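You operate a simulated robot arm through the tools that you are given. There is no shell and no other tool. Be economical: measure what you need, move in short steps, check, and stop when the job is done.

Carry out the task below with a simulated robot arm. There is one attempt and no reset: what you move stays moved.

TASK
Pack the grey roll, fold the flaps shut and tape the carton with the white strip.
Fine: Lay the strip along the seam and press it on.

The check looks at the end state, three seconds after you hand in, the way a careful person would. Anything else that was tipped, shoved, dropped, spilled or broken makes it a failure. Flat cloth is picked up by pressing the open fingertips on it (5 to 10 N) and closing them slowly along it; thin cloth reads only 2 to 8 mm in the jaws.

THE ROBOT
A 7-joint arm with a two-finger gripper, fixed in place. Base frame: the origin is at the foot of the arm, x ahead of it, y to its left, z up; the work surface is at about z = -0.008. Lengths are in m, angles in rad, forces in N, time in s.
With the tool pointing down near the work surface it reaches from about 0.26 to 0.6 m from the base axis. Its first joint turns from -2.496 to 2.496 rad. Payload 1.08 kg.
Tool frame: the origin (TCP) lies between the finger pads and is the grasp point; the fingertips stand 0.016 m ahead of it; z points along the fingers, y is the line along which they close. The gripper opens to 0.088 m. The gripper's body begins 0.058 m behind the TCP.
Orientation is told as [roll, pitch, yaw] about the base's x, y, z axes, in that order, counted from this pose: with the fingers straight down and closing along the base's y, the tool's x points along the base's -x, its y along +y and its z along -z.

THE INTERFACE
- The arm moves only by the tool arm_command. Its argument "steps" is text: rows parted by semicolons, each of 7 numbers parted by spaces: the shift along the tool's x, y, z in units of 200 mm (1.0 is 200 mm), then the turn, a rotation vector about the tool's x, y, z in units of 90 degrees (1.0 is 90 degrees), then the gripper command, from -1 (fully open) to 1 (shut), values between in proportion. In form: tx ty tz rx ry rz hand; .... A call has 1 to 12 rows; each row is the pose to reach, as a shift and turn from the pose commanded when the call began, along the tool's axes at that moment. A call with a number of a shift or a turn outside -1 to 1 is refused whole. Rows are played at 5 a second. More than 0.05 m and 0.15 rad between two rows, or a gripper value outside its range, and nothing of the call is played. A pose out of reach is approached as far as the arm can. The call stops where the force on the tool passes 70 N (or 10 N more than at its start, if that is more) or the arm is blocked; 0.2 s more then pass. The fingers move at their own pace and stop on an object; they squeeze with about 20 N. The grip force told is the motor's: it shows also when the fingers shut on nothing. Time passes only in rows, and 0.2 s behind the last, so rows that repeat a pose let the fingers close. It gives the time, the measured TCP pose, the force on the tool (base axes), the opening and the grip force at its end, in the units of the frame above (readings bear some noise), with the torque about the TCP (base axes, N m) and any sound that the robot's microphone picked up, and new pictures: "views" is both (left out), scene, wrist or none.
- Cameras (640 x 400 px; columns grow to the right, rows downward): "scene" is fixed at [0.0478, 0.6495, 0.6022]; the picture's right is [-0.96, -0.27, 0.00], its down [-0.16, 0.58, -0.80] and it looks along [0.21, -0.77, -0.60] (base axes); focal length 278 px, centre (320, 200). "wrist" rides on the gripper at [0.082, -0.008, -0.092] in the tool frame; the picture's right is [0.10, 0.99, 0.00], its down [-0.70, 0.07, -0.71] and it looks along [-0.71, 0.07, 0.70] (tool axes); focal length 256 px, centre (320, 200). There is no depth. A picture from a camera that has moved, and an enlarged one, comes with that camera's place and axes in the base frame and with its lens.
- inspect(camera, box): a new picture of the part [left, top, right, bottom] of that camera's present view, enlarged. It takes no simulated time.
- close_job(): hands the job in; it is judged then, once.

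Go step by step. Nothing tells you positions but the pictures and the camera data: compare them with the known pose of the tool, close in by small moves and look again before you grip or let go. The budget is 120 turns and 200 pictures, counting those below and the enlarged ones. Unless the task says otherwise, let go and move clear before handing in, and close with one line.

The tools are called after "Call:" as a command line: name --argument value ..., lists and objects as JSON in quotes. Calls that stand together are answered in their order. arm_command: Moves the arm, as the interface text tells. Its arguments: {"type":"object","properties":{"steps":{"type":"string"},"views":{"type":"string","enum":["both","scene","wrist","none"]}},"required":["steps"]} The other tools are called the same way: inspect (camera, box) takes an enlarged picture of a part of a camera's view; close_job () hands the job in.

At the start:

```text
time_s: 0.0
position: [0.4166, -0.0161, 0.3558]
tool_rot: [0.0, -0.001, 0.0]
wrist_force: [0.3, -0.3, 0.2]
torque: [0.03, 0.01, 0.01]
finger_gap: 0.0878
grasp_force: 0.1
```

scene: 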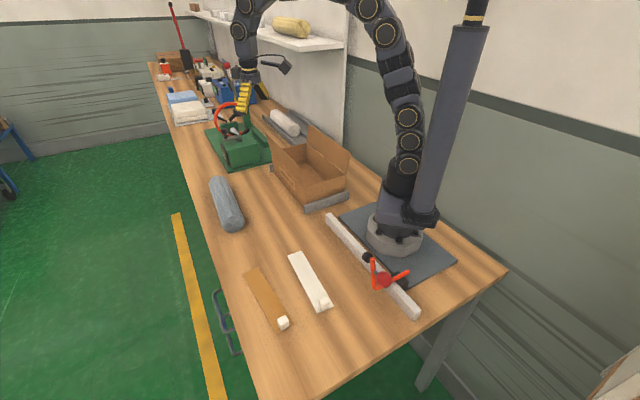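
wrist: 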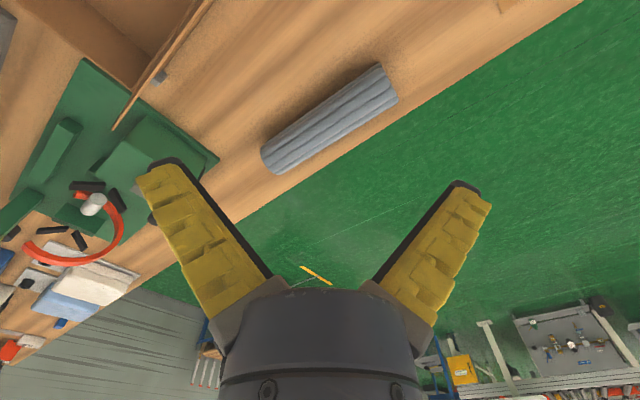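

I see the carton with open flaps, a grey roll on the table, and two strips (one brown, one white) with tabs. I'll enlarge these areas to measure positions.

Call:
inspect --camera "scene" --box '[240, 110, 400, 220]'

Call:
inspect --camera "scene" --box '[190, 160, 350, 340]'

```text
3.64 times, centred on (320, 165) of scene
camera zoom: at [0.0478, 0.6495, 0.6022], right [-0.96, -0.27, 0.0], down [-0.16, 0.58, -0.8], along [0.21, -0.77, -0.6], focal length 1012 px, centre (320, 327)
```

zoom: 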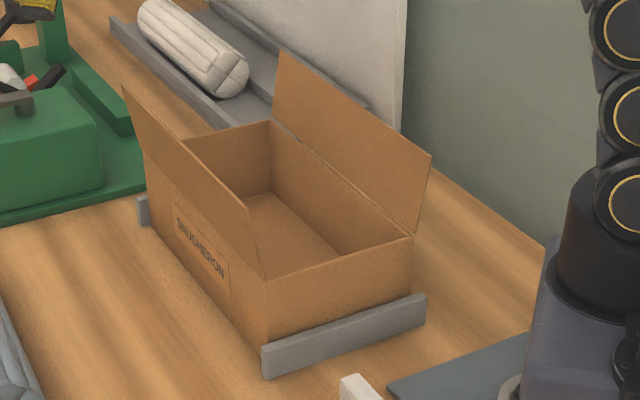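

```text
2.22 times, centred on (270, 250) of scene
camera zoom: at [0.0478, 0.6495, 0.6022], right [-0.96, -0.27, 0.0], down [-0.16, 0.58, -0.8], along [0.21, -0.77, -0.6], focal length 619 px, centre (431, 89)
```

zoom: 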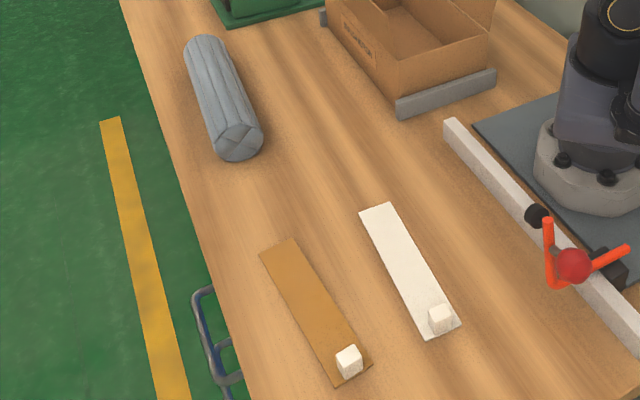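

The carton sits at about 45°, centre near (0.336, -0.22) with its rim at z≈0.09. The grey roll centre is near (0.56, 0.01), and its axis is parallel to the carton's long axis. I'll move over the roll with the tool yawed -45°.

Call:
arm_command --steps "-0.09 0.017 0.08 0 0 0.0625 -1; -0.18 0.034 0.16 0 0 0.125 -1; -0.27 0.051 0.25 0 0 0.1875 -1; -0.36 0.068 0.34 0 0 0.25 -1; -0.45 0.085 0.43 0 0 0.3125 -1; -0.54 0.102 0.52 0 0 0.375 -1; -0.63 0.119 0.61 0 0 0.4375 -1; -0.717 0.135 0.7 0 0 0.5 -1; -0.717 0.135 0.7 0 0 0.5 -1"

```text
time_s: 2.0
position: [0.5589, 0.0109, 0.2161]
tool_rot: [0.0, -0.001, -0.787]
wrist_force: [0.2, 0.4, 0.0]
torque: [-0.02, 0.03, 0.0]
finger_gap: 0.0879
grasp_force: 0.0
camera wrist: at [0.4954, 0.062, 0.3072], right [0.63, 0.78, 0.0], down [0.55, -0.44, 0.71], along [0.55, -0.45, -0.71], focal length 256 px, centre (320, 200)
```

scene: 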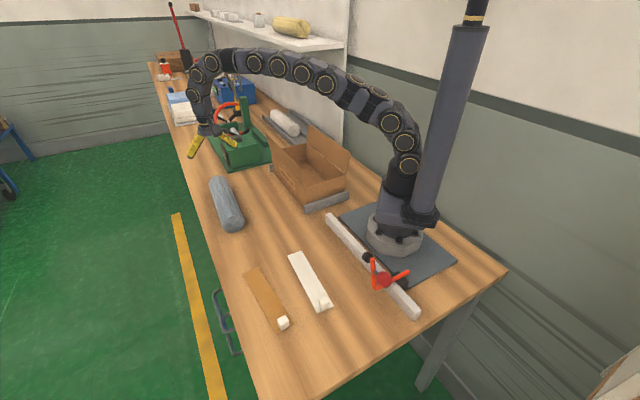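
wrist: 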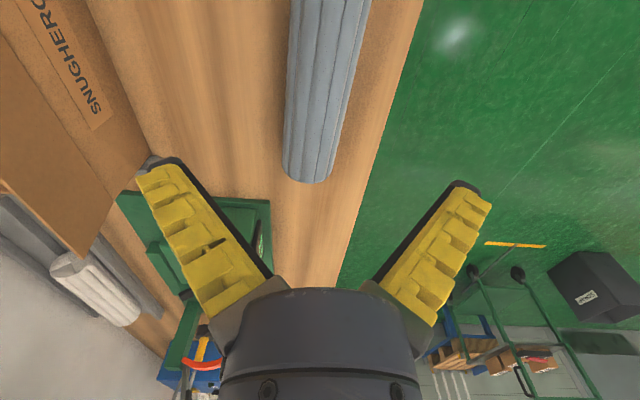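

I'm above the roll and it's aligned. I'll descend part way and check that the fingers straddle it.

Call:
arm_command --steps "0 0 0.15 0 0 0 -1; 0 0 0.3 0 0 0 -1; 0 0 0.45 0 0 0 -1; 0 0 0.58 0 0 0 -1"

Call:
inspect --camera "scene" --box '[160, 130, 300, 240]'

```text
time_s: 3.0
position: [0.5602, 0.0093, 0.0994]
tool_rot: [0.001, -0.002, -0.783]
wrist_force: [-0.5, -0.2, -0.6]
torque: [0.01, 0.02, -0.01]
finger_gap: 0.0879
grasp_force: 0.0
camera wrist: at [0.4955, 0.0619, 0.1917], right [0.63, 0.78, 0.0], down [0.55, -0.44, 0.71], along [0.55, -0.45, -0.7], focal length 256 px, centre (320, 200)
```

scene: 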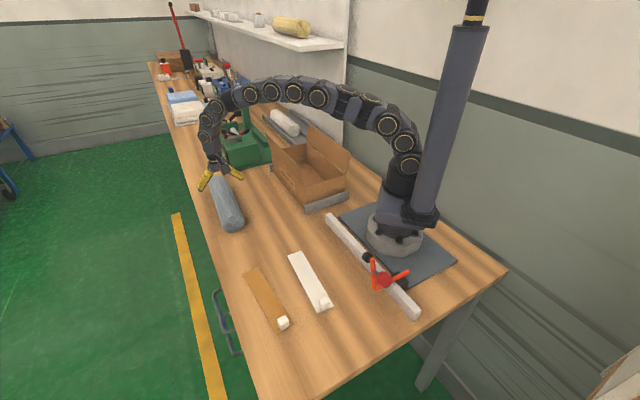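
wrist: 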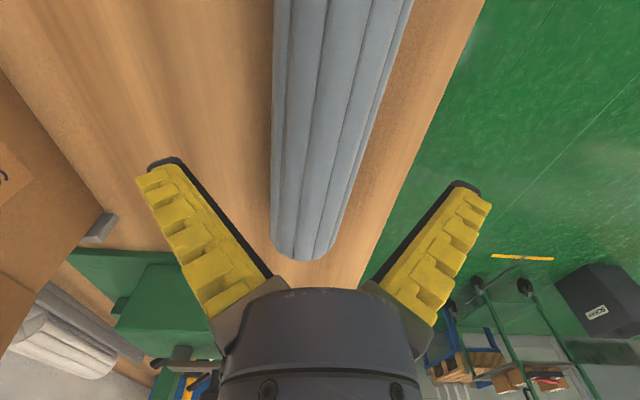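

```text
3.64 times, centred on (230, 185) of scene
camera zoom: at [0.0478, 0.6495, 0.6022], right [-0.96, -0.27, 0.0], down [-0.16, 0.58, -0.8], along [0.21, -0.77, -0.6], focal length 1012 px, centre (647, 254)
```

zoom: 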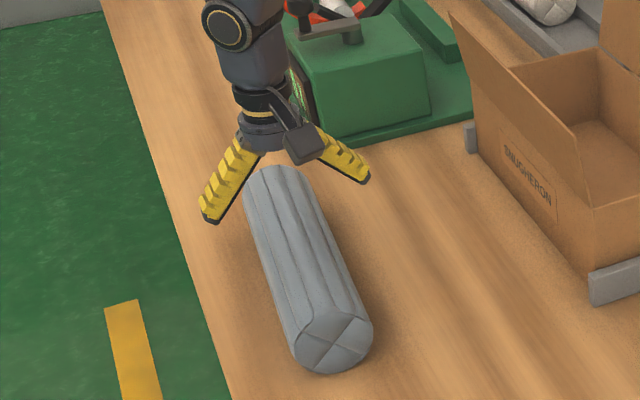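

The fingers straddle the roll well. I'll descend and close.

Call:
arm_command --steps "-0.02 0.01 0.15 0 0 0.015 -1; -0.035 0.01 0.3 0 0 0.015 -1; -0.035 0.01 0.385 0 0 0.015 -1; -0.035 0.01 0.385 0 0 0.015 0.3; -0.035 0.01 0.385 0 0 0.015 0.6; -0.035 0.01 0.385 0 0 0.015 1; -0.035 0.01 0.385 0 0 0.015 1"

```text
time_s: 4.6
position: [0.5655, 0.0067, 0.0226]
tool_rot: [0.0, 0.001, -0.807]
wrist_force: [0.6, 0.4, 0.5]
torque: [0.01, 0.02, 0.0]
finger_gap: 0.0657
grasp_force: 20.1
camera wrist: at [0.5038, 0.0599, 0.1147], right [0.65, 0.76, 0.0], down [0.54, -0.46, 0.71], along [0.54, -0.46, -0.71], focal length 256 px, centre (320, 200)
```

scene: 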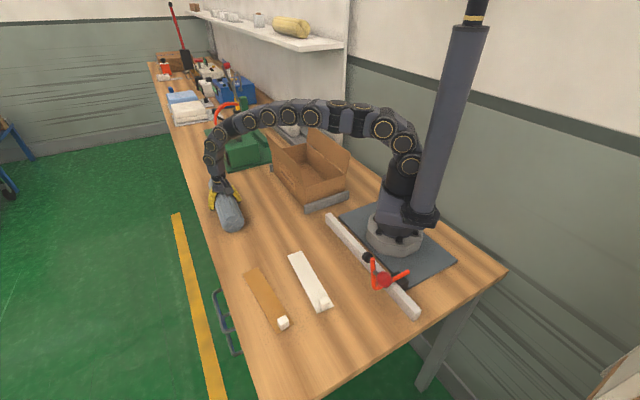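
wrist: 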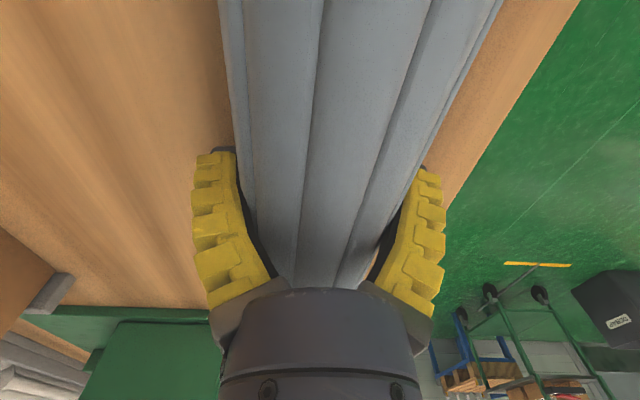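

The roll is gripped, with a 66 mm gap and 20 N. I'll lift it.

Call:
arm_command --steps "0 0 -0.15 0 0 0 1; 0 0 -0.35 0 0 0 1; 0 0 -0.55 0 0 0 1; 0 0 -0.75 0 0 0 1; 0 0 -0.95 0 0 0 1; 0 0 -1 0 0 0 1; 0 0 -1 0 0 0 1"

Call:
inspect --camera "scene" --box '[170, 90, 370, 230]'

```text
time_s: 6.2
position: [0.5656, 0.0067, 0.223]
tool_rot: [0.0, 0.0, -0.808]
wrist_force: [-0.3, -0.5, -2.3]
torque: [-0.01, -0.05, -0.01]
finger_gap: 0.0661
grasp_force: 19.9
camera wrist: at [0.5033, 0.0598, 0.3159], right [0.65, 0.76, 0.0], down [0.54, -0.46, 0.71], along [0.54, -0.46, -0.71], focal length 256 px, centre (320, 200)
```

scene: 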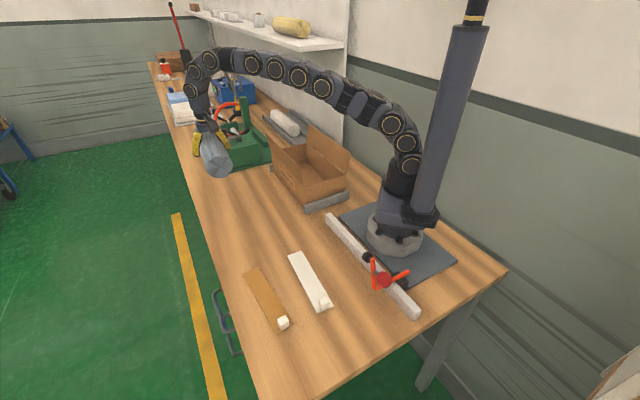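
wrist: 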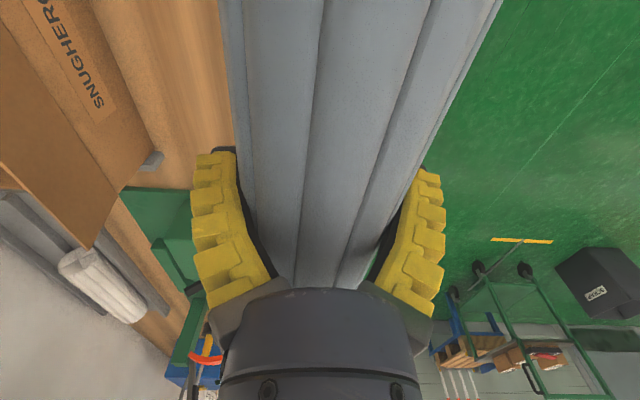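

```text
2.86 times, centred on (270, 160) of scene
camera zoom: at [0.0478, 0.6495, 0.6022], right [-0.96, -0.27, 0.0], down [-0.16, 0.58, -0.8], along [0.21, -0.77, -0.6], focal length 796 px, centre (463, 314)
```

zoom: 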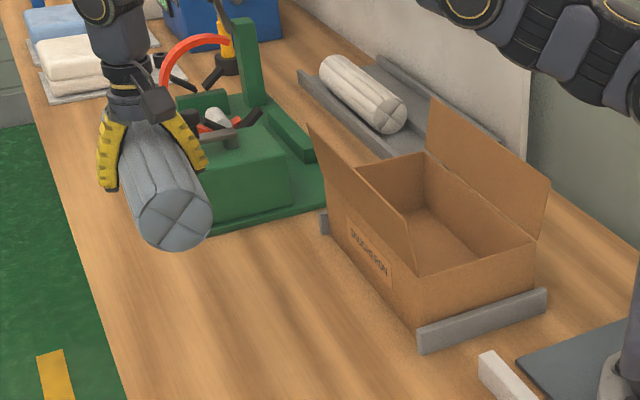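

The roll is held and hangs level. I'll carry it over the carton centre, about (0.344, -0.221), raising it a little to clear the flaps.

Call:
arm_command --steps "0 0 -0.1 0 0 0 1; 0 0 -0.22 0 0 0 1; 0 -0.12 -0.22 0 0 -0.014 1; -0.01 -0.27 -0.22 0 0 -0.014 1; -0.02 -0.42 -0.22 0 0 -0.014 1; -0.03 -0.57 -0.22 0 0 -0.014 1; -0.04 -0.72 -0.22 0 0 -0.014 1; -0.05 -0.87 -0.22 0 0 -0.014 1; -0.055 -0.95 -0.22 0 0 -0.014 1" --views "none"

Call:
arm_command --steps "0 -0.12 0 0 0 0 1; 0 -0.27 0 0 0 0 1; 0 -0.42 0 0 0 0 1; 0 -0.57 0 0 0 0 1; 0 -0.637 0 0 0 0 1; 0 -0.637 0 0 0 0 1"

Call:
inspect --camera "scene" --box '[220, 80, 380, 220]'

```text
time_s: 8.2
position: [0.436, -0.1314, 0.267]
tool_rot: [0.0, 0.001, -0.785]
wrist_force: [-0.8, 0.5, -2.8]
torque: [0.0, 0.01, 0.01]
finger_gap: 0.066
grasp_force: 20.0
```

```text
time_s: 9.6
position: [0.3464, -0.2225, 0.267]
tool_rot: [0.0, -0.001, -0.785]
wrist_force: [0.3, 0.3, -3.2]
torque: [0.01, 0.0, 0.01]
finger_gap: 0.0659
grasp_force: 19.7
camera wrist: at [0.2821, -0.1709, 0.359], right [0.63, 0.78, 0.0], down [0.55, -0.44, 0.71], along [0.55, -0.45, -0.7], focal length 256 px, centre (320, 200)
```

scene: 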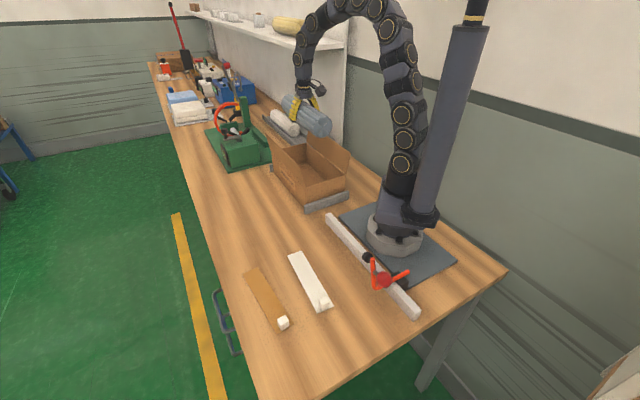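
wrist: 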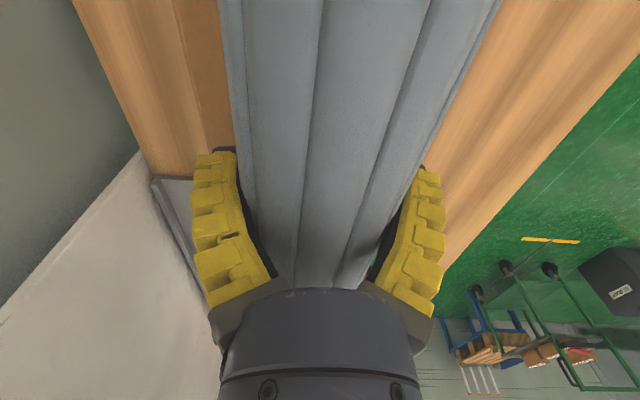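

```text
2.86 times, centred on (300, 150) of scene
camera zoom: at [0.0478, 0.6495, 0.6022], right [-0.96, -0.27, 0.0], down [-0.16, 0.58, -0.8], along [0.21, -0.77, -0.6], focal length 796 px, centre (377, 343)
```

zoom: 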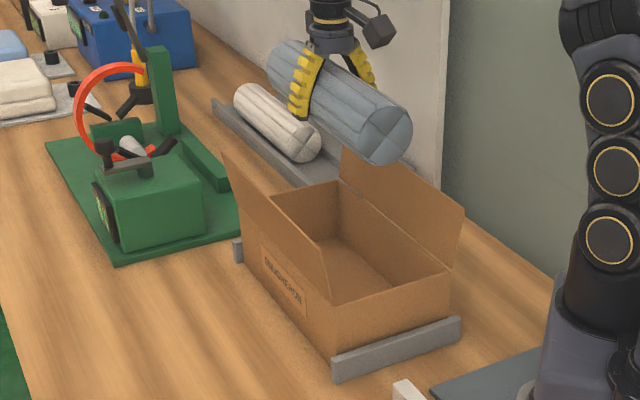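

Everything is lined up, with about 2 cm of clearance at each end. I'll lower the roll into the carton.

Call:
arm_command --steps "0 0 0.15 0 0 0 1; 0 0 0.3 0 0 0 1; 0 0 0.45 0 0 0 1; 0 0 0.6 0 0 0 1; 0 0 0.75 0 0 0 1; 0 0 0.9 0 0 0 1; 0 0 1 0 0 0 1; 0 0 1 0 0 0 1"

Call:
inspect --camera "scene" --box '[220, 80, 380, 220]'

```text
time_s: 11.4
position: [0.3461, -0.2229, 0.0683]
tool_rot: [0.001, 0.001, -0.786]
wrist_force: [0.2, 0.5, -2.0]
torque: [0.03, -0.02, -0.01]
finger_gap: 0.066
grasp_force: 19.8
camera wrist: at [0.2822, -0.1707, 0.1598], right [0.63, 0.78, 0.0], down [0.55, -0.45, 0.71], along [0.55, -0.45, -0.7], focal length 256 px, centre (320, 200)
```

scene: 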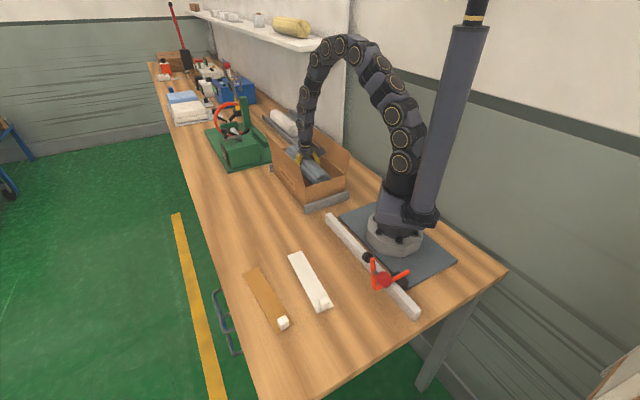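
wrist: 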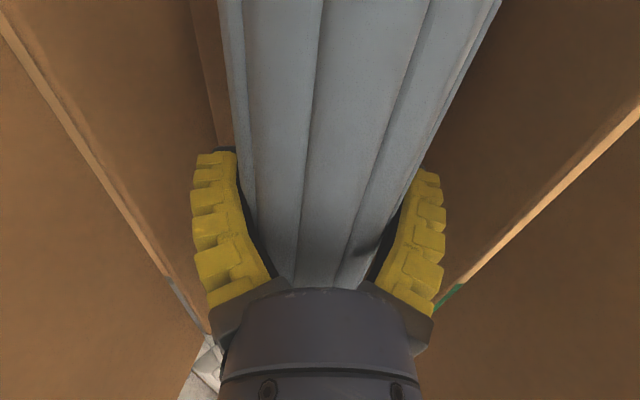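

```text
2.86 times, centred on (300, 150) of scene
camera zoom: at [0.0478, 0.6495, 0.6022], right [-0.96, -0.27, 0.0], down [-0.16, 0.58, -0.8], along [0.21, -0.77, -0.6], focal length 796 px, centre (377, 343)
```

zoom: 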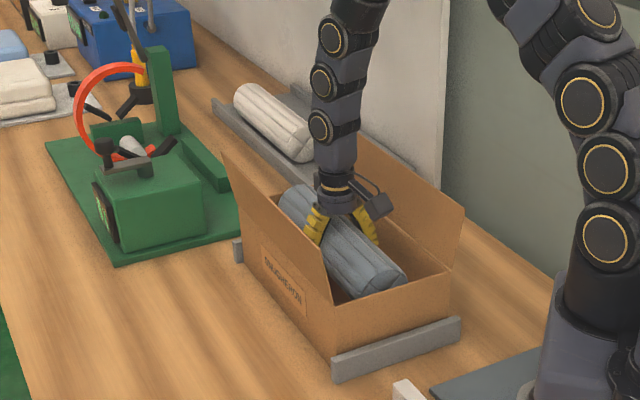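

The roll is inside the walls. I'll lower it the rest of the way.

Call:
arm_command --steps "0 0 0.06 0 0 0 1; 0 0 0.12 0 0 0 1; 0 0 0.17 0 0 0 1; 0 0 0.17 0 0 0 1" --views "none"

```text
time_s: 12.4
position: [0.3463, -0.2221, 0.0332]
tool_rot: [0.0, 0.001, -0.787]
wrist_force: [0.0, 0.1, -3.1]
torque: [0.0, -0.01, 0.01]
finger_gap: 0.0661
grasp_force: 19.9
```

Call:
arm_command --steps "0 0 0.015 0 0 0 1; 0 0 0.03 0 0 0 1; 0 0 0.035 0 0 0 1; 0 0 0.035 0 0 0 1" --views "none"

```text
time_s: 13.4
position: [0.3457, -0.2229, 0.0266]
tool_rot: [0.0, 0.001, -0.784]
wrist_force: [-6.2, 2.1, 12.0]
torque: [-0.02, -0.02, -0.01]
finger_gap: 0.0678
grasp_force: 20.1
```

The roll has touched the floor, with 12 N upward. I'll ease up slightly, open the fingers and rise.

Call:
arm_command --steps "0 0 -0.012 0 0 0 1; 0 0 -0.012 0 0 0 0.4; 0 0 -0.012 0 0 0 -0.2; 0 0 -0.012 0 0 0 -0.8; 0 0 -0.012 0 0 0 -1; 0 0 -0.012 0 0 0 -1; 0 0 -0.15 0 0 0 -1; 0 0 -0.35 0 0 0 -1; 0 0 -0.55 0 0 0 -1; 0 0 -0.75 0 0 0 -1; 0 0 -0.95 0 0 0 -1; 0 0 -1 0 0 0 -1"

Call:
inspect --camera "scene" --box '[220, 80, 380, 220]'

```text
time_s: 16.0
position: [0.3466, -0.2227, 0.2257]
tool_rot: [-0.001, -0.001, -0.784]
wrist_force: [-0.7, -0.3, 1.0]
torque: [-0.01, 0.02, -0.03]
finger_gap: 0.0881
grasp_force: 0.0
camera wrist: at [0.2827, -0.1707, 0.3185], right [0.63, 0.78, 0.0], down [0.55, -0.45, 0.71], along [0.55, -0.45, -0.71], focal length 256 px, centre (320, 200)
```

scene: 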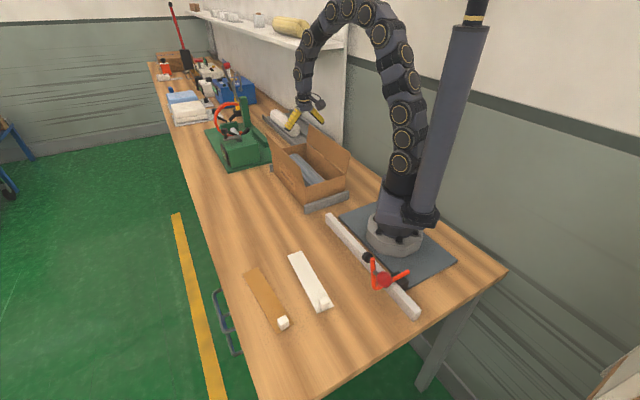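
wrist: 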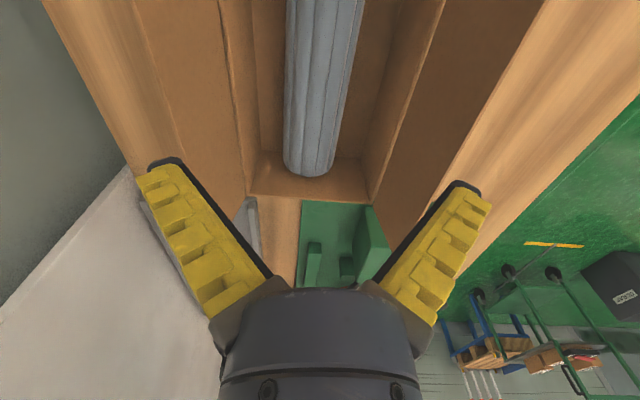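

```text
2.86 times, centred on (300, 150) of scene
camera zoom: at [0.0478, 0.6495, 0.6022], right [-0.96, -0.27, 0.0], down [-0.16, 0.58, -0.8], along [0.21, -0.77, -0.6], focal length 796 px, centre (377, 343)
```

zoom: 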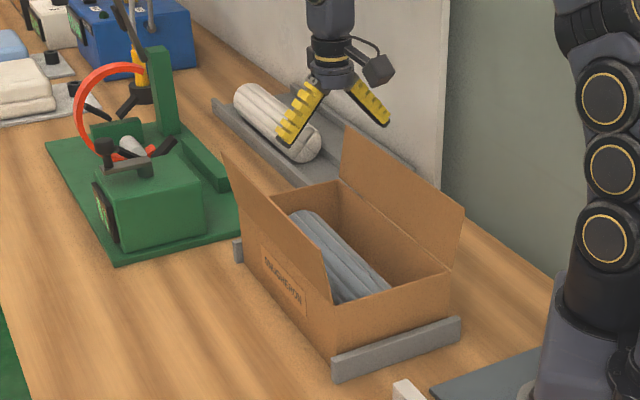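

The roll is packed. Next I'll close the fingers, go over and outside the far flap, and come down to push it shut.

Call:
arm_command --steps "0 0 -0.15 0 0 0 0; 0 0 -0.15 0 0 0 1; 0 -0.2 -0.15 0 0 0 1; 0 -0.4 -0.15 0 0 0 1; 0 -0.6 -0.15 0 0 0 1; 0 -0.8 -0.15 0 0 0 1; 0 -0.8 0.05 0 0 0 1; 0 -0.8 0.25 0 0 0 1; 0 -0.8 0.36 0 0 0 1; 0 -0.8 0.36 0 0 0 1"

Call:
inspect --camera "scene" --box '[220, 80, 380, 220]'

```text
time_s: 18.2
position: [0.2333, -0.3359, 0.1547]
tool_rot: [0.0, 0.001, -0.784]
wrist_force: [0.4, 0.1, 0.1]
torque: [0.02, -0.03, -0.01]
finger_gap: 0.0001
grasp_force: 19.9
camera wrist: at [0.1692, -0.2838, 0.2465], right [0.63, 0.78, 0.0], down [0.55, -0.44, 0.71], along [0.55, -0.45, -0.7], focal length 256 px, centre (320, 200)
```

scene: 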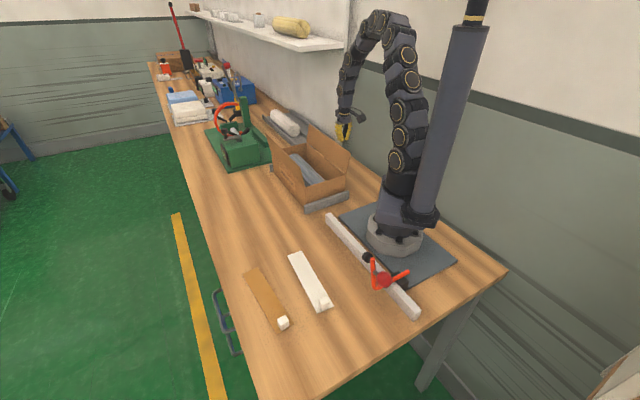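
wrist: 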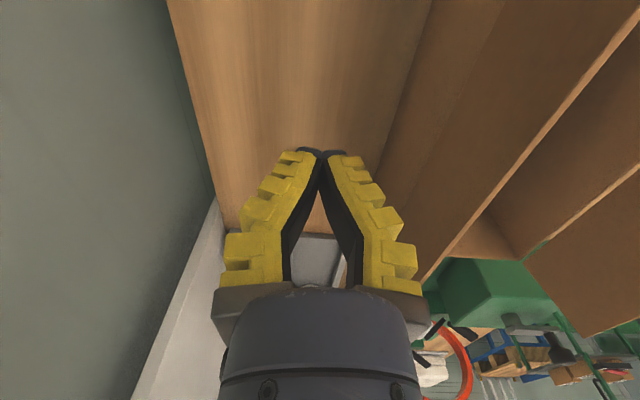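

```text
2.86 times, centred on (300, 150) of scene
camera zoom: at [0.0478, 0.6495, 0.6022], right [-0.96, -0.27, 0.0], down [-0.16, 0.58, -0.8], along [0.21, -0.77, -0.6], focal length 796 px, centre (377, 343)
```

zoom: 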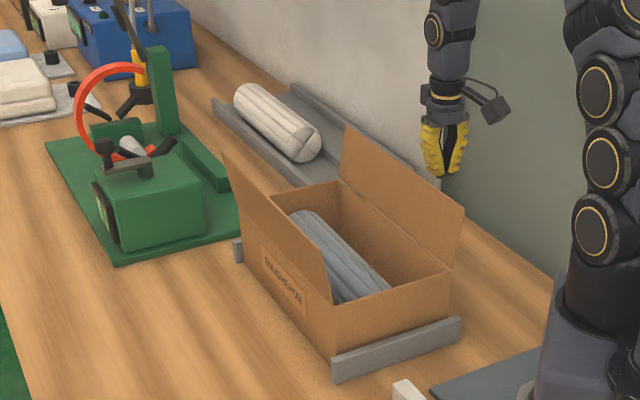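

The finger is outside the far flap. I'll push it inward along an arc.

Call:
arm_command --steps "0 0.1 0 0 0 0 1; 0 0.2 0 0 0 0 1; 0 0.27 0 0 0 0 1; 0 0.34 0 0 0 0 1; 0 0.38 0 0 0 0 1; 0 0.425 0.01 0 0 0 1; 0 0.465 0.03 0 0 0 1; 0 0.5 0.05 0 0 0 1; 0 0.53 0.085 0 0 0 1; 0 0.555 0.12 0 0 0 1"

Call:
inspect --camera "scene" --box '[220, 80, 380, 220]'

```text
time_s: 20.4
position: [0.3115, -0.2577, 0.13]
tool_rot: [-0.001, -0.001, -0.786]
wrist_force: [-0.1, -0.2, -0.1]
torque: [0.0, 0.02, 0.01]
finger_gap: 0.0
grasp_force: 20.0
camera wrist: at [0.2475, -0.2047, 0.2221], right [0.63, 0.78, 0.0], down [0.55, -0.44, 0.71], along [0.55, -0.45, -0.7], focal length 256 px, centre (320, 200)
```

scene: 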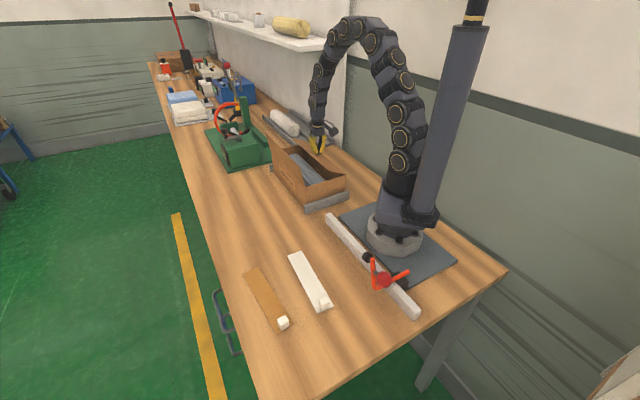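
wrist: 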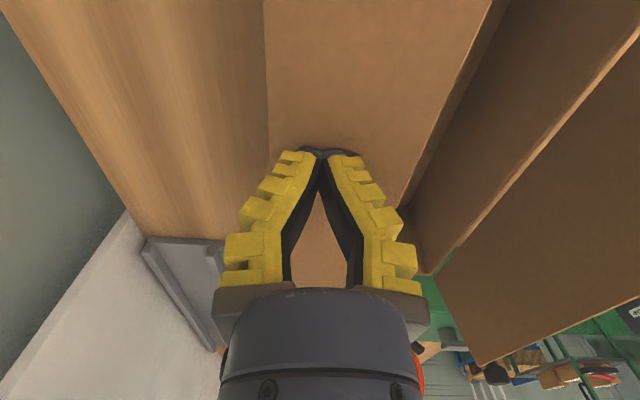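

```text
2.86 times, centred on (300, 150) of scene
camera zoom: at [0.0478, 0.6495, 0.6022], right [-0.96, -0.27, 0.0], down [-0.16, 0.58, -0.8], along [0.21, -0.77, -0.6], focal length 796 px, centre (377, 343)
```

zoom: 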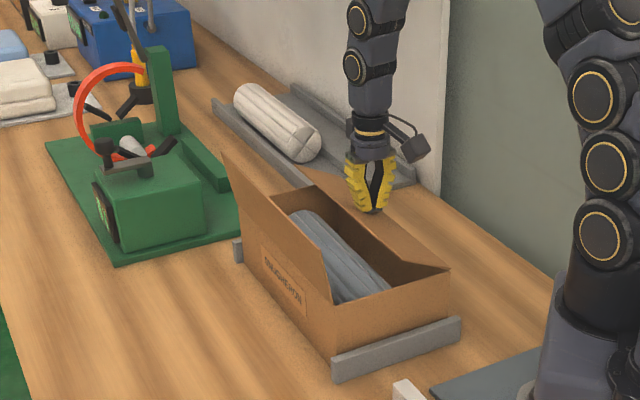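

The flap is folding well. I'll press it down flat, then lift to see whether it stays.

Call:
arm_command --steps "0 0.02 0.03 0 0 0 1; 0 0.03 0.06 0 0 0 1; 0 0.035 0.09 0 0 0 1; 0 0.035 0.11 0 0 0 1; 0 0.035 0.125 0 0 0 1; 0 0.035 0.125 0 0 0 1"

Call:
inspect --camera "scene" --box '[220, 80, 380, 220]'

```text
time_s: 21.6
position: [0.3168, -0.2518, 0.1101]
tool_rot: [0.0, 0.001, -0.785]
wrist_force: [-10.9, 5.7, 31.7]
torque: [0.12, 0.14, -0.1]
finger_gap: 0.0062
grasp_force: 22.3
stopped in row 5: the force on the tool passed its limit at 79 N (the readings are from after the stop); the commanded pose is now the measured one
camera wrist: at [0.2527, -0.2002, 0.2025], right [0.63, 0.78, 0.0], down [0.55, -0.44, 0.71], along [0.55, -0.45, -0.7], focal length 256 px, centre (320, 200)
```

scene: 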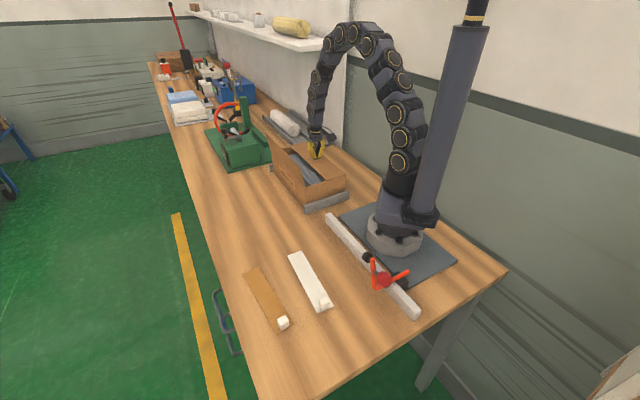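
wrist: 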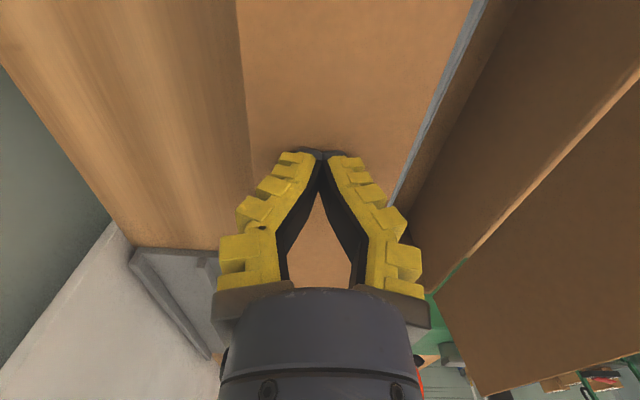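

```text
2.86 times, centred on (300, 150) of scene
camera zoom: at [0.0478, 0.6495, 0.6022], right [-0.96, -0.27, 0.0], down [-0.16, 0.58, -0.8], along [0.21, -0.77, -0.6], focal length 796 px, centre (377, 343)
```

zoom: 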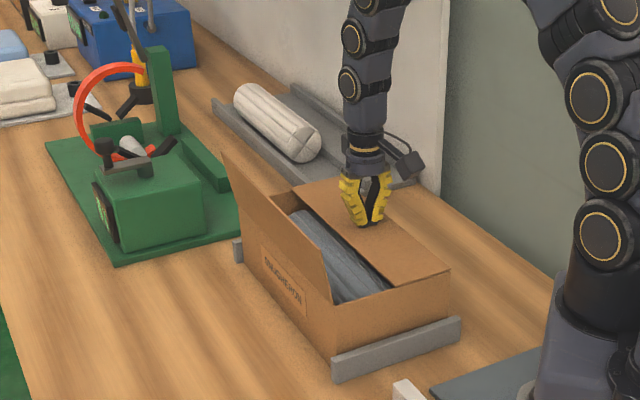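

The far flap is flat, with the lid top at about z=0.095. I'll lift, check that it stays, and travel to the other side.

Call:
arm_command --steps "0 0 -0.1 0 0 0 1; 0 0 -0.3 0 0 0 1; 0 0 -0.5 0 0 0 1; 0 0 -0.7 0 0 0 1; 0 0.2 -0.7 0 0 0 1; 0 0.4 -0.7 0 0 0 1; 0 0.6 -0.7 0 0 0 1; 0 0.8 -0.7 0 0 0 1; 0 1 -0.7 0 0 0 1; 0 1 -0.7 0 0 0 1"

Call:
inspect --camera "scene" --box '[220, 80, 380, 220]'

```text
time_s: 23.8
position: [0.4579, -0.1095, 0.2471]
tool_rot: [-0.001, 0.0, -0.785]
wrist_force: [0.2, -0.4, -0.2]
torque: [0.01, 0.04, 0.0]
finger_gap: 0.0
grasp_force: 22.1
camera wrist: at [0.3938, -0.0583, 0.3403], right [0.63, 0.78, 0.0], down [0.55, -0.44, 0.71], along [0.55, -0.45, -0.7], focal length 256 px, centre (320, 200)
```

scene: 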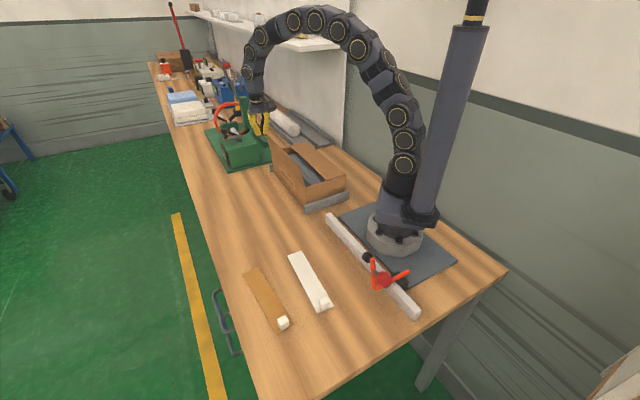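
wrist: 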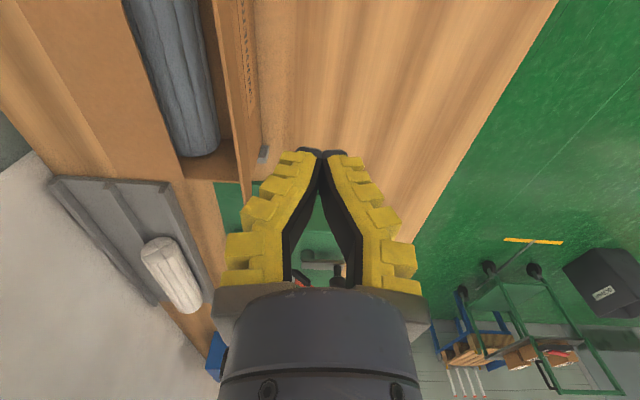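

```text
2.86 times, centred on (300, 150) of scene
camera zoom: at [0.0478, 0.6495, 0.6022], right [-0.96, -0.27, 0.0], down [-0.16, 0.58, -0.8], along [0.21, -0.77, -0.6], focal length 796 px, centre (377, 343)
```

zoom: 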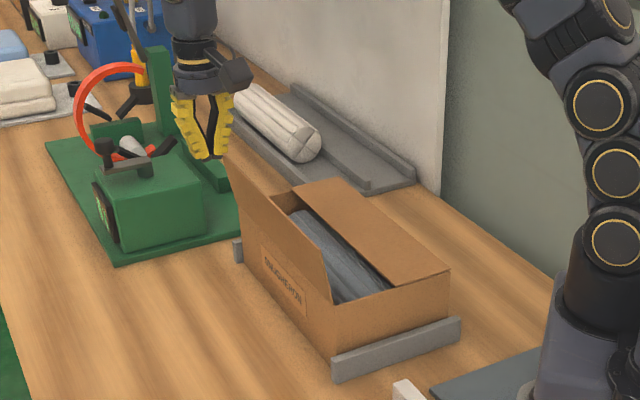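

The far flap stays down. I'll descend outside the near flap and push it inward the same way.

Call:
arm_command --steps "0 0 0.2 0 0 0 1; 0 0 0.4 0 0 0 1; 0 0 0.46 0 0 0 1; 0 -0.1 0.46 0 0 0 1; 0 -0.2 0.46 0 0 0 1; 0 -0.28 0.46 0 0 0 1; 0 -0.34 0.46 0 0 0 1; 0 -0.385 0.465 0 0 0 1; 0 -0.425 0.47 0 0 0 1; 0 -0.4625 0.49 0 0 0 1; 0 -0.5 0.515 0 0 0 1; 0 -0.555 0.58 0 0 0 1"

Call:
inspect --camera "scene" --box '[220, 80, 380, 220]'

```text
time_s: 26.4
position: [0.3781, -0.1886, 0.1325]
tool_rot: [0.001, 0.001, -0.786]
wrist_force: [0.3, 0.2, 0.2]
torque: [0.0, 0.01, -0.04]
finger_gap: 0.0002
grasp_force: 22.3
camera wrist: at [0.3152, -0.1379, 0.2244], right [0.63, 0.78, 0.0], down [0.55, -0.45, 0.71], along [0.55, -0.45, -0.71], focal length 256 px, centre (320, 200)
```

scene: 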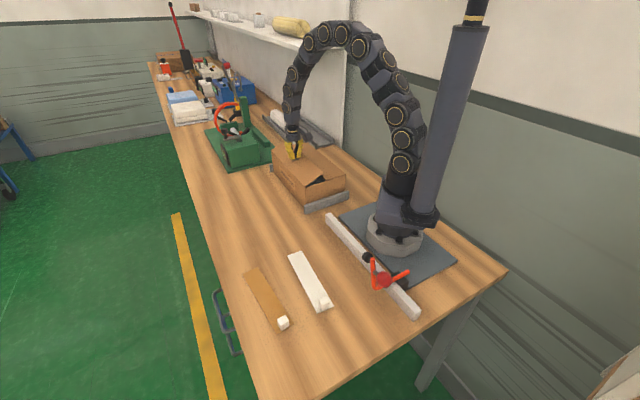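
wrist: 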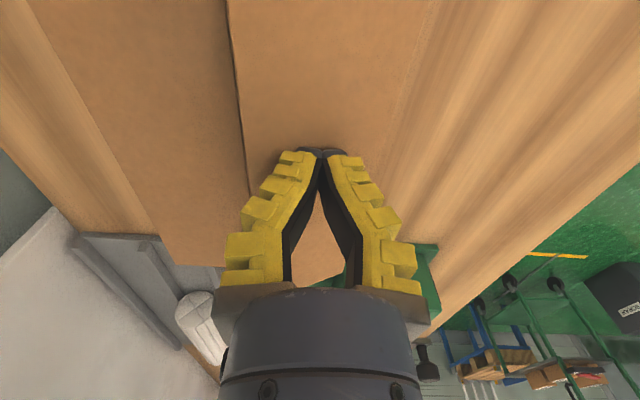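

```text
2.86 times, centred on (300, 150) of scene
camera zoom: at [0.0478, 0.6495, 0.6022], right [-0.96, -0.27, 0.0], down [-0.16, 0.58, -0.8], along [0.21, -0.77, -0.6], focal length 796 px, centre (377, 343)
```

zoom: 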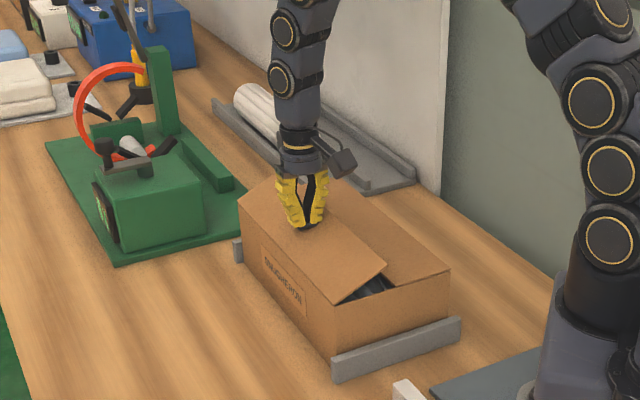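

It folded well. I'll press it down the last 2 cm and then rise.

Call:
arm_command --steps "0 -0.02 0.03 0 0 0 1; 0 -0.03 0.06 0 0 0 1; 0 -0.035 0.085 0 0 0 1; 0 -0.035 0.1 0 0 0 1; 0 -0.035 0.105 0 0 0 1; 0 -0.035 0.105 0 0 0 1" --views "none"

Call:
arm_command --steps "0 0 -0.1 0 0 0 1; 0 0 -0.3 0 0 0 1; 0 0 -0.5 0 0 0 1; 0.15 0 -0.65 0 0 0 1; 0.3 0 -0.7 0 0 0 1; 0.5 0 -0.7 0 0 0 1; 0.5 0 -0.7 0 0 0 1"

Call:
inspect --camera "scene" --box '[220, 80, 380, 220]'

```text
time_s: 27.8
position: [0.3742, -0.1944, 0.1122]
tool_rot: [0.001, -0.001, -0.785]
wrist_force: [0.6, -0.2, 1.5]
torque: [-0.01, 0.02, -0.01]
finger_gap: 0.0062
grasp_force: 22.1
```

```text
time_s: 29.4
position: [0.3033, -0.1246, 0.2508]
tool_rot: [-0.001, 0.0, -0.784]
wrist_force: [1.0, 0.3, -0.6]
torque: [0.01, -0.02, 0.0]
finger_gap: 0.0
grasp_force: 22.1
camera wrist: at [0.2392, -0.0725, 0.344], right [0.63, 0.78, 0.0], down [0.55, -0.44, 0.71], along [0.55, -0.45, -0.7], focal length 256 px, centre (320, 200)
```

scene: 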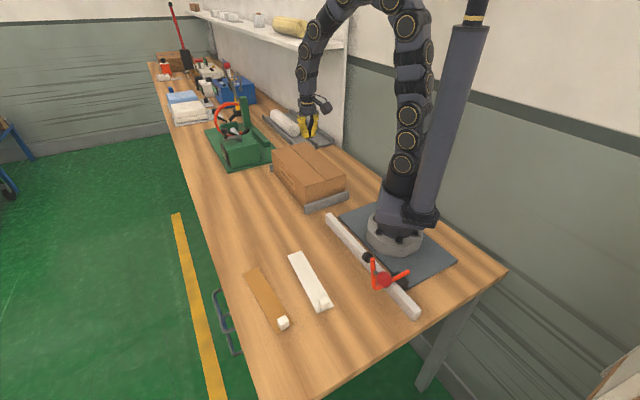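
wrist: 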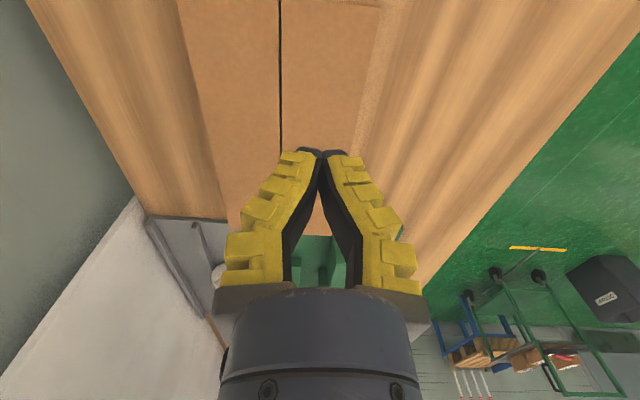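

```text
2.86 times, centred on (300, 150) of scene
camera zoom: at [0.0478, 0.6495, 0.6022], right [-0.96, -0.27, 0.0], down [-0.16, 0.58, -0.8], along [0.21, -0.77, -0.6], focal length 796 px, centre (377, 343)
```

zoom: 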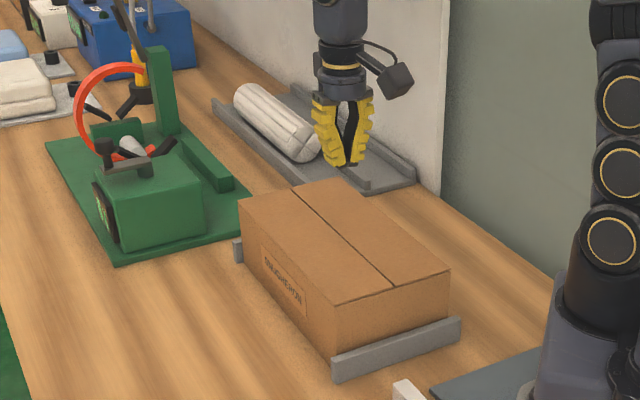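

Both flaps lie flat with a clear centre seam. Next is the white strip: I'll swing round towards it on an outward path.

Call:
arm_command --steps "0.13 0.13 0 0 0 0 1; 0.26 0.26 0 0 0 0 1; 0.39 0.39 0 0 0 0 1; 0.52 0.52 0 0 0 0 1; 0.65 0.65 0 0 0 0 0; 0.795 0.795 0 0 0 0 -1" --views "none"

Call:
arm_command --steps "0.15 0.01 0 0 0 0 -1; 0.3 0.02 0 0 0 0 -1; 0.45 0.03 0 0 0 0 -1; 0.6 0.045 0 0 0 0 -1; 0.79 0.06 0 0 0 0 -1; 0.79 0.06 0 0 0 0 -1"

Call:
inspect --camera "scene" --box '[220, 230, 380, 340]'

```text
time_s: 30.8
position: [0.3023, 0.1012, 0.2506]
tool_rot: [0.0, 0.0, -0.787]
wrist_force: [-0.2, 0.3, 0.5]
torque: [0.01, 0.04, 0.02]
finger_gap: 0.0879
grasp_force: 0.1
```

```text
time_s: 32.2
position: [0.1901, 0.2314, 0.245]
tool_rot: [-0.035, 0.115, -0.827]
wrist_force: [0.9, 0.2, -0.8]
torque: [-0.04, 0.02, 0.02]
finger_gap: 0.0881
grasp_force: 0.0
camera wrist: at [0.1388, 0.2798, 0.3457], right [0.66, 0.75, -0.02], down [0.6, -0.51, 0.62], along [0.45, -0.42, -0.78], focal length 256 px, centre (320, 200)
```

scene: 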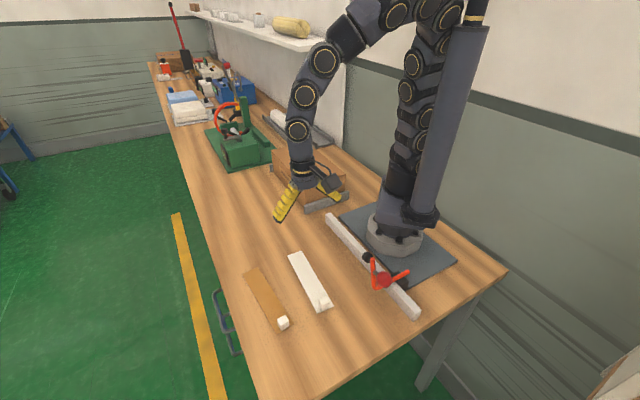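
wrist: 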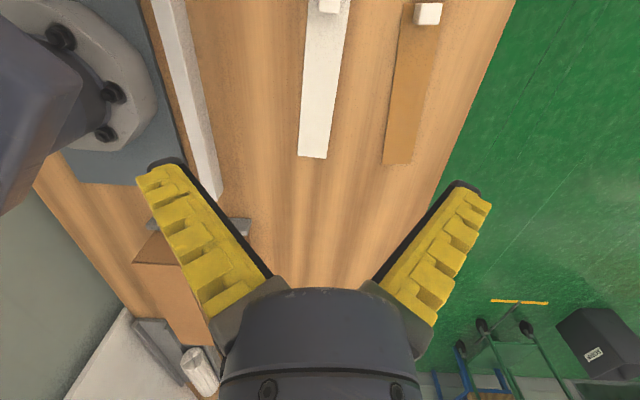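

```text
3.64 times, centred on (300, 285) of scene
camera zoom: at [0.0478, 0.6495, 0.6022], right [-0.96, -0.27, 0.0], down [-0.16, 0.58, -0.8], along [0.21, -0.77, -0.6], focal length 1012 px, centre (393, -109)
```

zoom: 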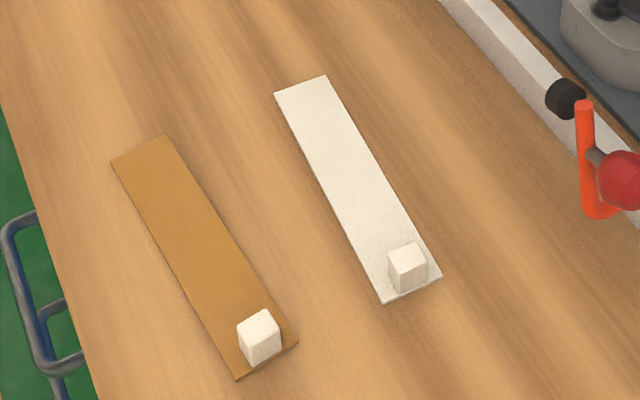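

The strip lies at about -48.7°, with its tab centre near (0.141, 0.278). The arm is at its reach limit at this height, so I'll descend and re-measure.

Call:
arm_command --steps "0 0 0.15 0 0 0 -1; 0 0 0.3 0 0 0 -1; 0 0 0.45 0 0 0 -1; 0 0 0.6 0 0 0 -1; 0 0 0.6 0 0 0 -1"

```text
time_s: 33.4
position: [0.2008, 0.2215, 0.1313]
tool_rot: [-0.001, -0.001, -0.785]
wrist_force: [-0.8, -0.3, 0.0]
torque: [0.01, 0.01, 0.0]
finger_gap: 0.0882
grasp_force: 0.0
camera wrist: at [0.1374, 0.2739, 0.2234], right [0.63, 0.78, 0.0], down [0.55, -0.44, 0.71], along [0.55, -0.45, -0.7], focal length 256 px, centre (320, 200)
```

scene: 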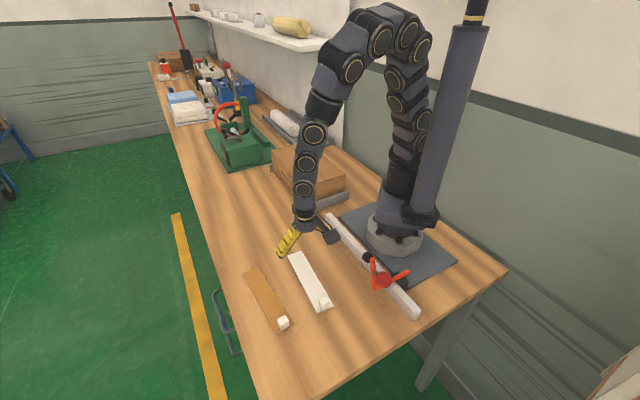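
wrist: 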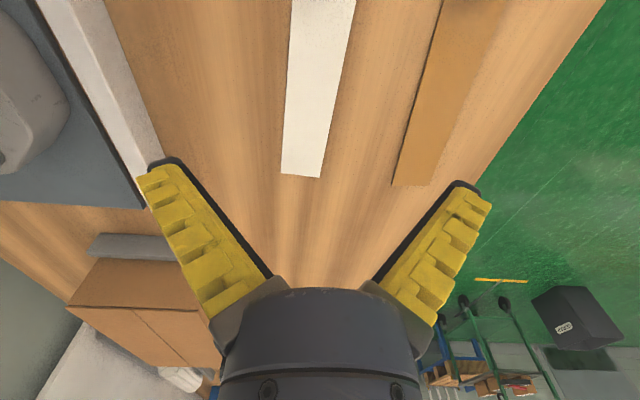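

I'm back to vertical. I'll move over the tab, yaw to match the strip, and come down to z≈0.06.

Call:
arm_command --steps "0 0 0.12 0 0 0.01 -1; 0.1 0 0.24 0 0 0.02 -1; 0.2 -0.005 0.3 0 0 0.03 -1; 0.3 -0.01 0.34 0 0 0.041 -1; 0.412 -0.012 0.356 0 0 0.041 -1; 0.412 -0.012 0.356 0 0 0.041 -1"

Call:
inspect --camera "scene" --box '[240, 210, 400, 330]'

```text
time_s: 34.8
position: [0.1413, 0.2775, 0.0601]
tool_rot: [0.0, 0.0, -0.849]
wrist_force: [-0.3, 0.4, 0.2]
torque: [-0.01, 0.03, 0.01]
finger_gap: 0.0878
grasp_force: 0.0
camera wrist: at [0.0808, 0.3342, 0.1523], right [0.68, 0.73, 0.0], down [0.52, -0.48, 0.71], along [0.52, -0.48, -0.7], focal length 256 px, centre (320, 200)
```

scene: 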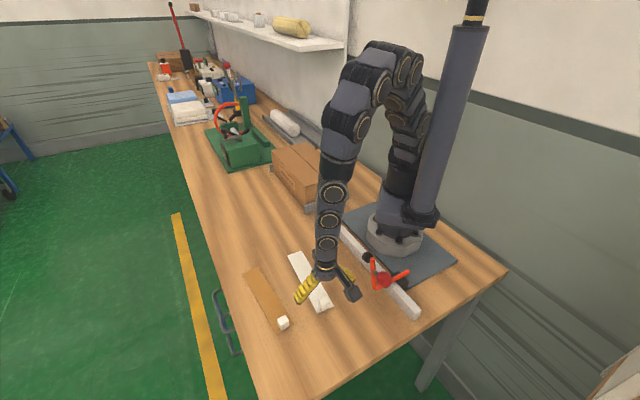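
wrist: 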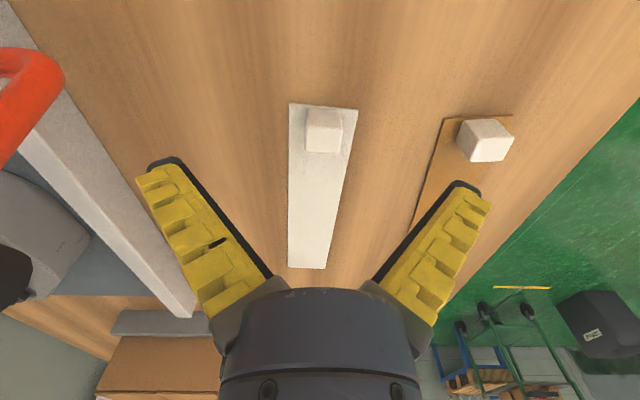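

```text
3.33 times, centred on (320, 270) of scene
camera zoom: at [0.0478, 0.6495, 0.6022], right [-0.96, -0.27, 0.0], down [-0.16, 0.58, -0.8], along [0.21, -0.77, -0.6], focal length 928 px, centre (320, -33)
```

zoom: 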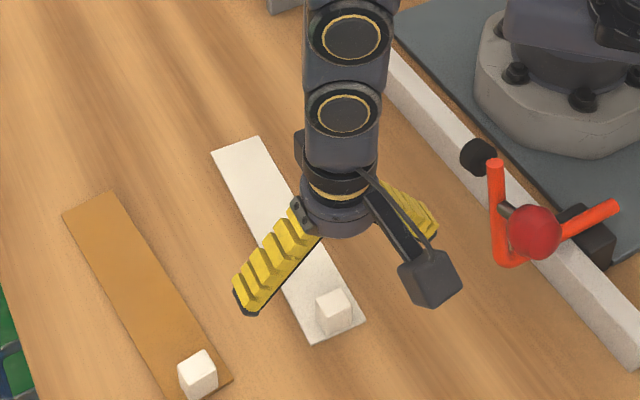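

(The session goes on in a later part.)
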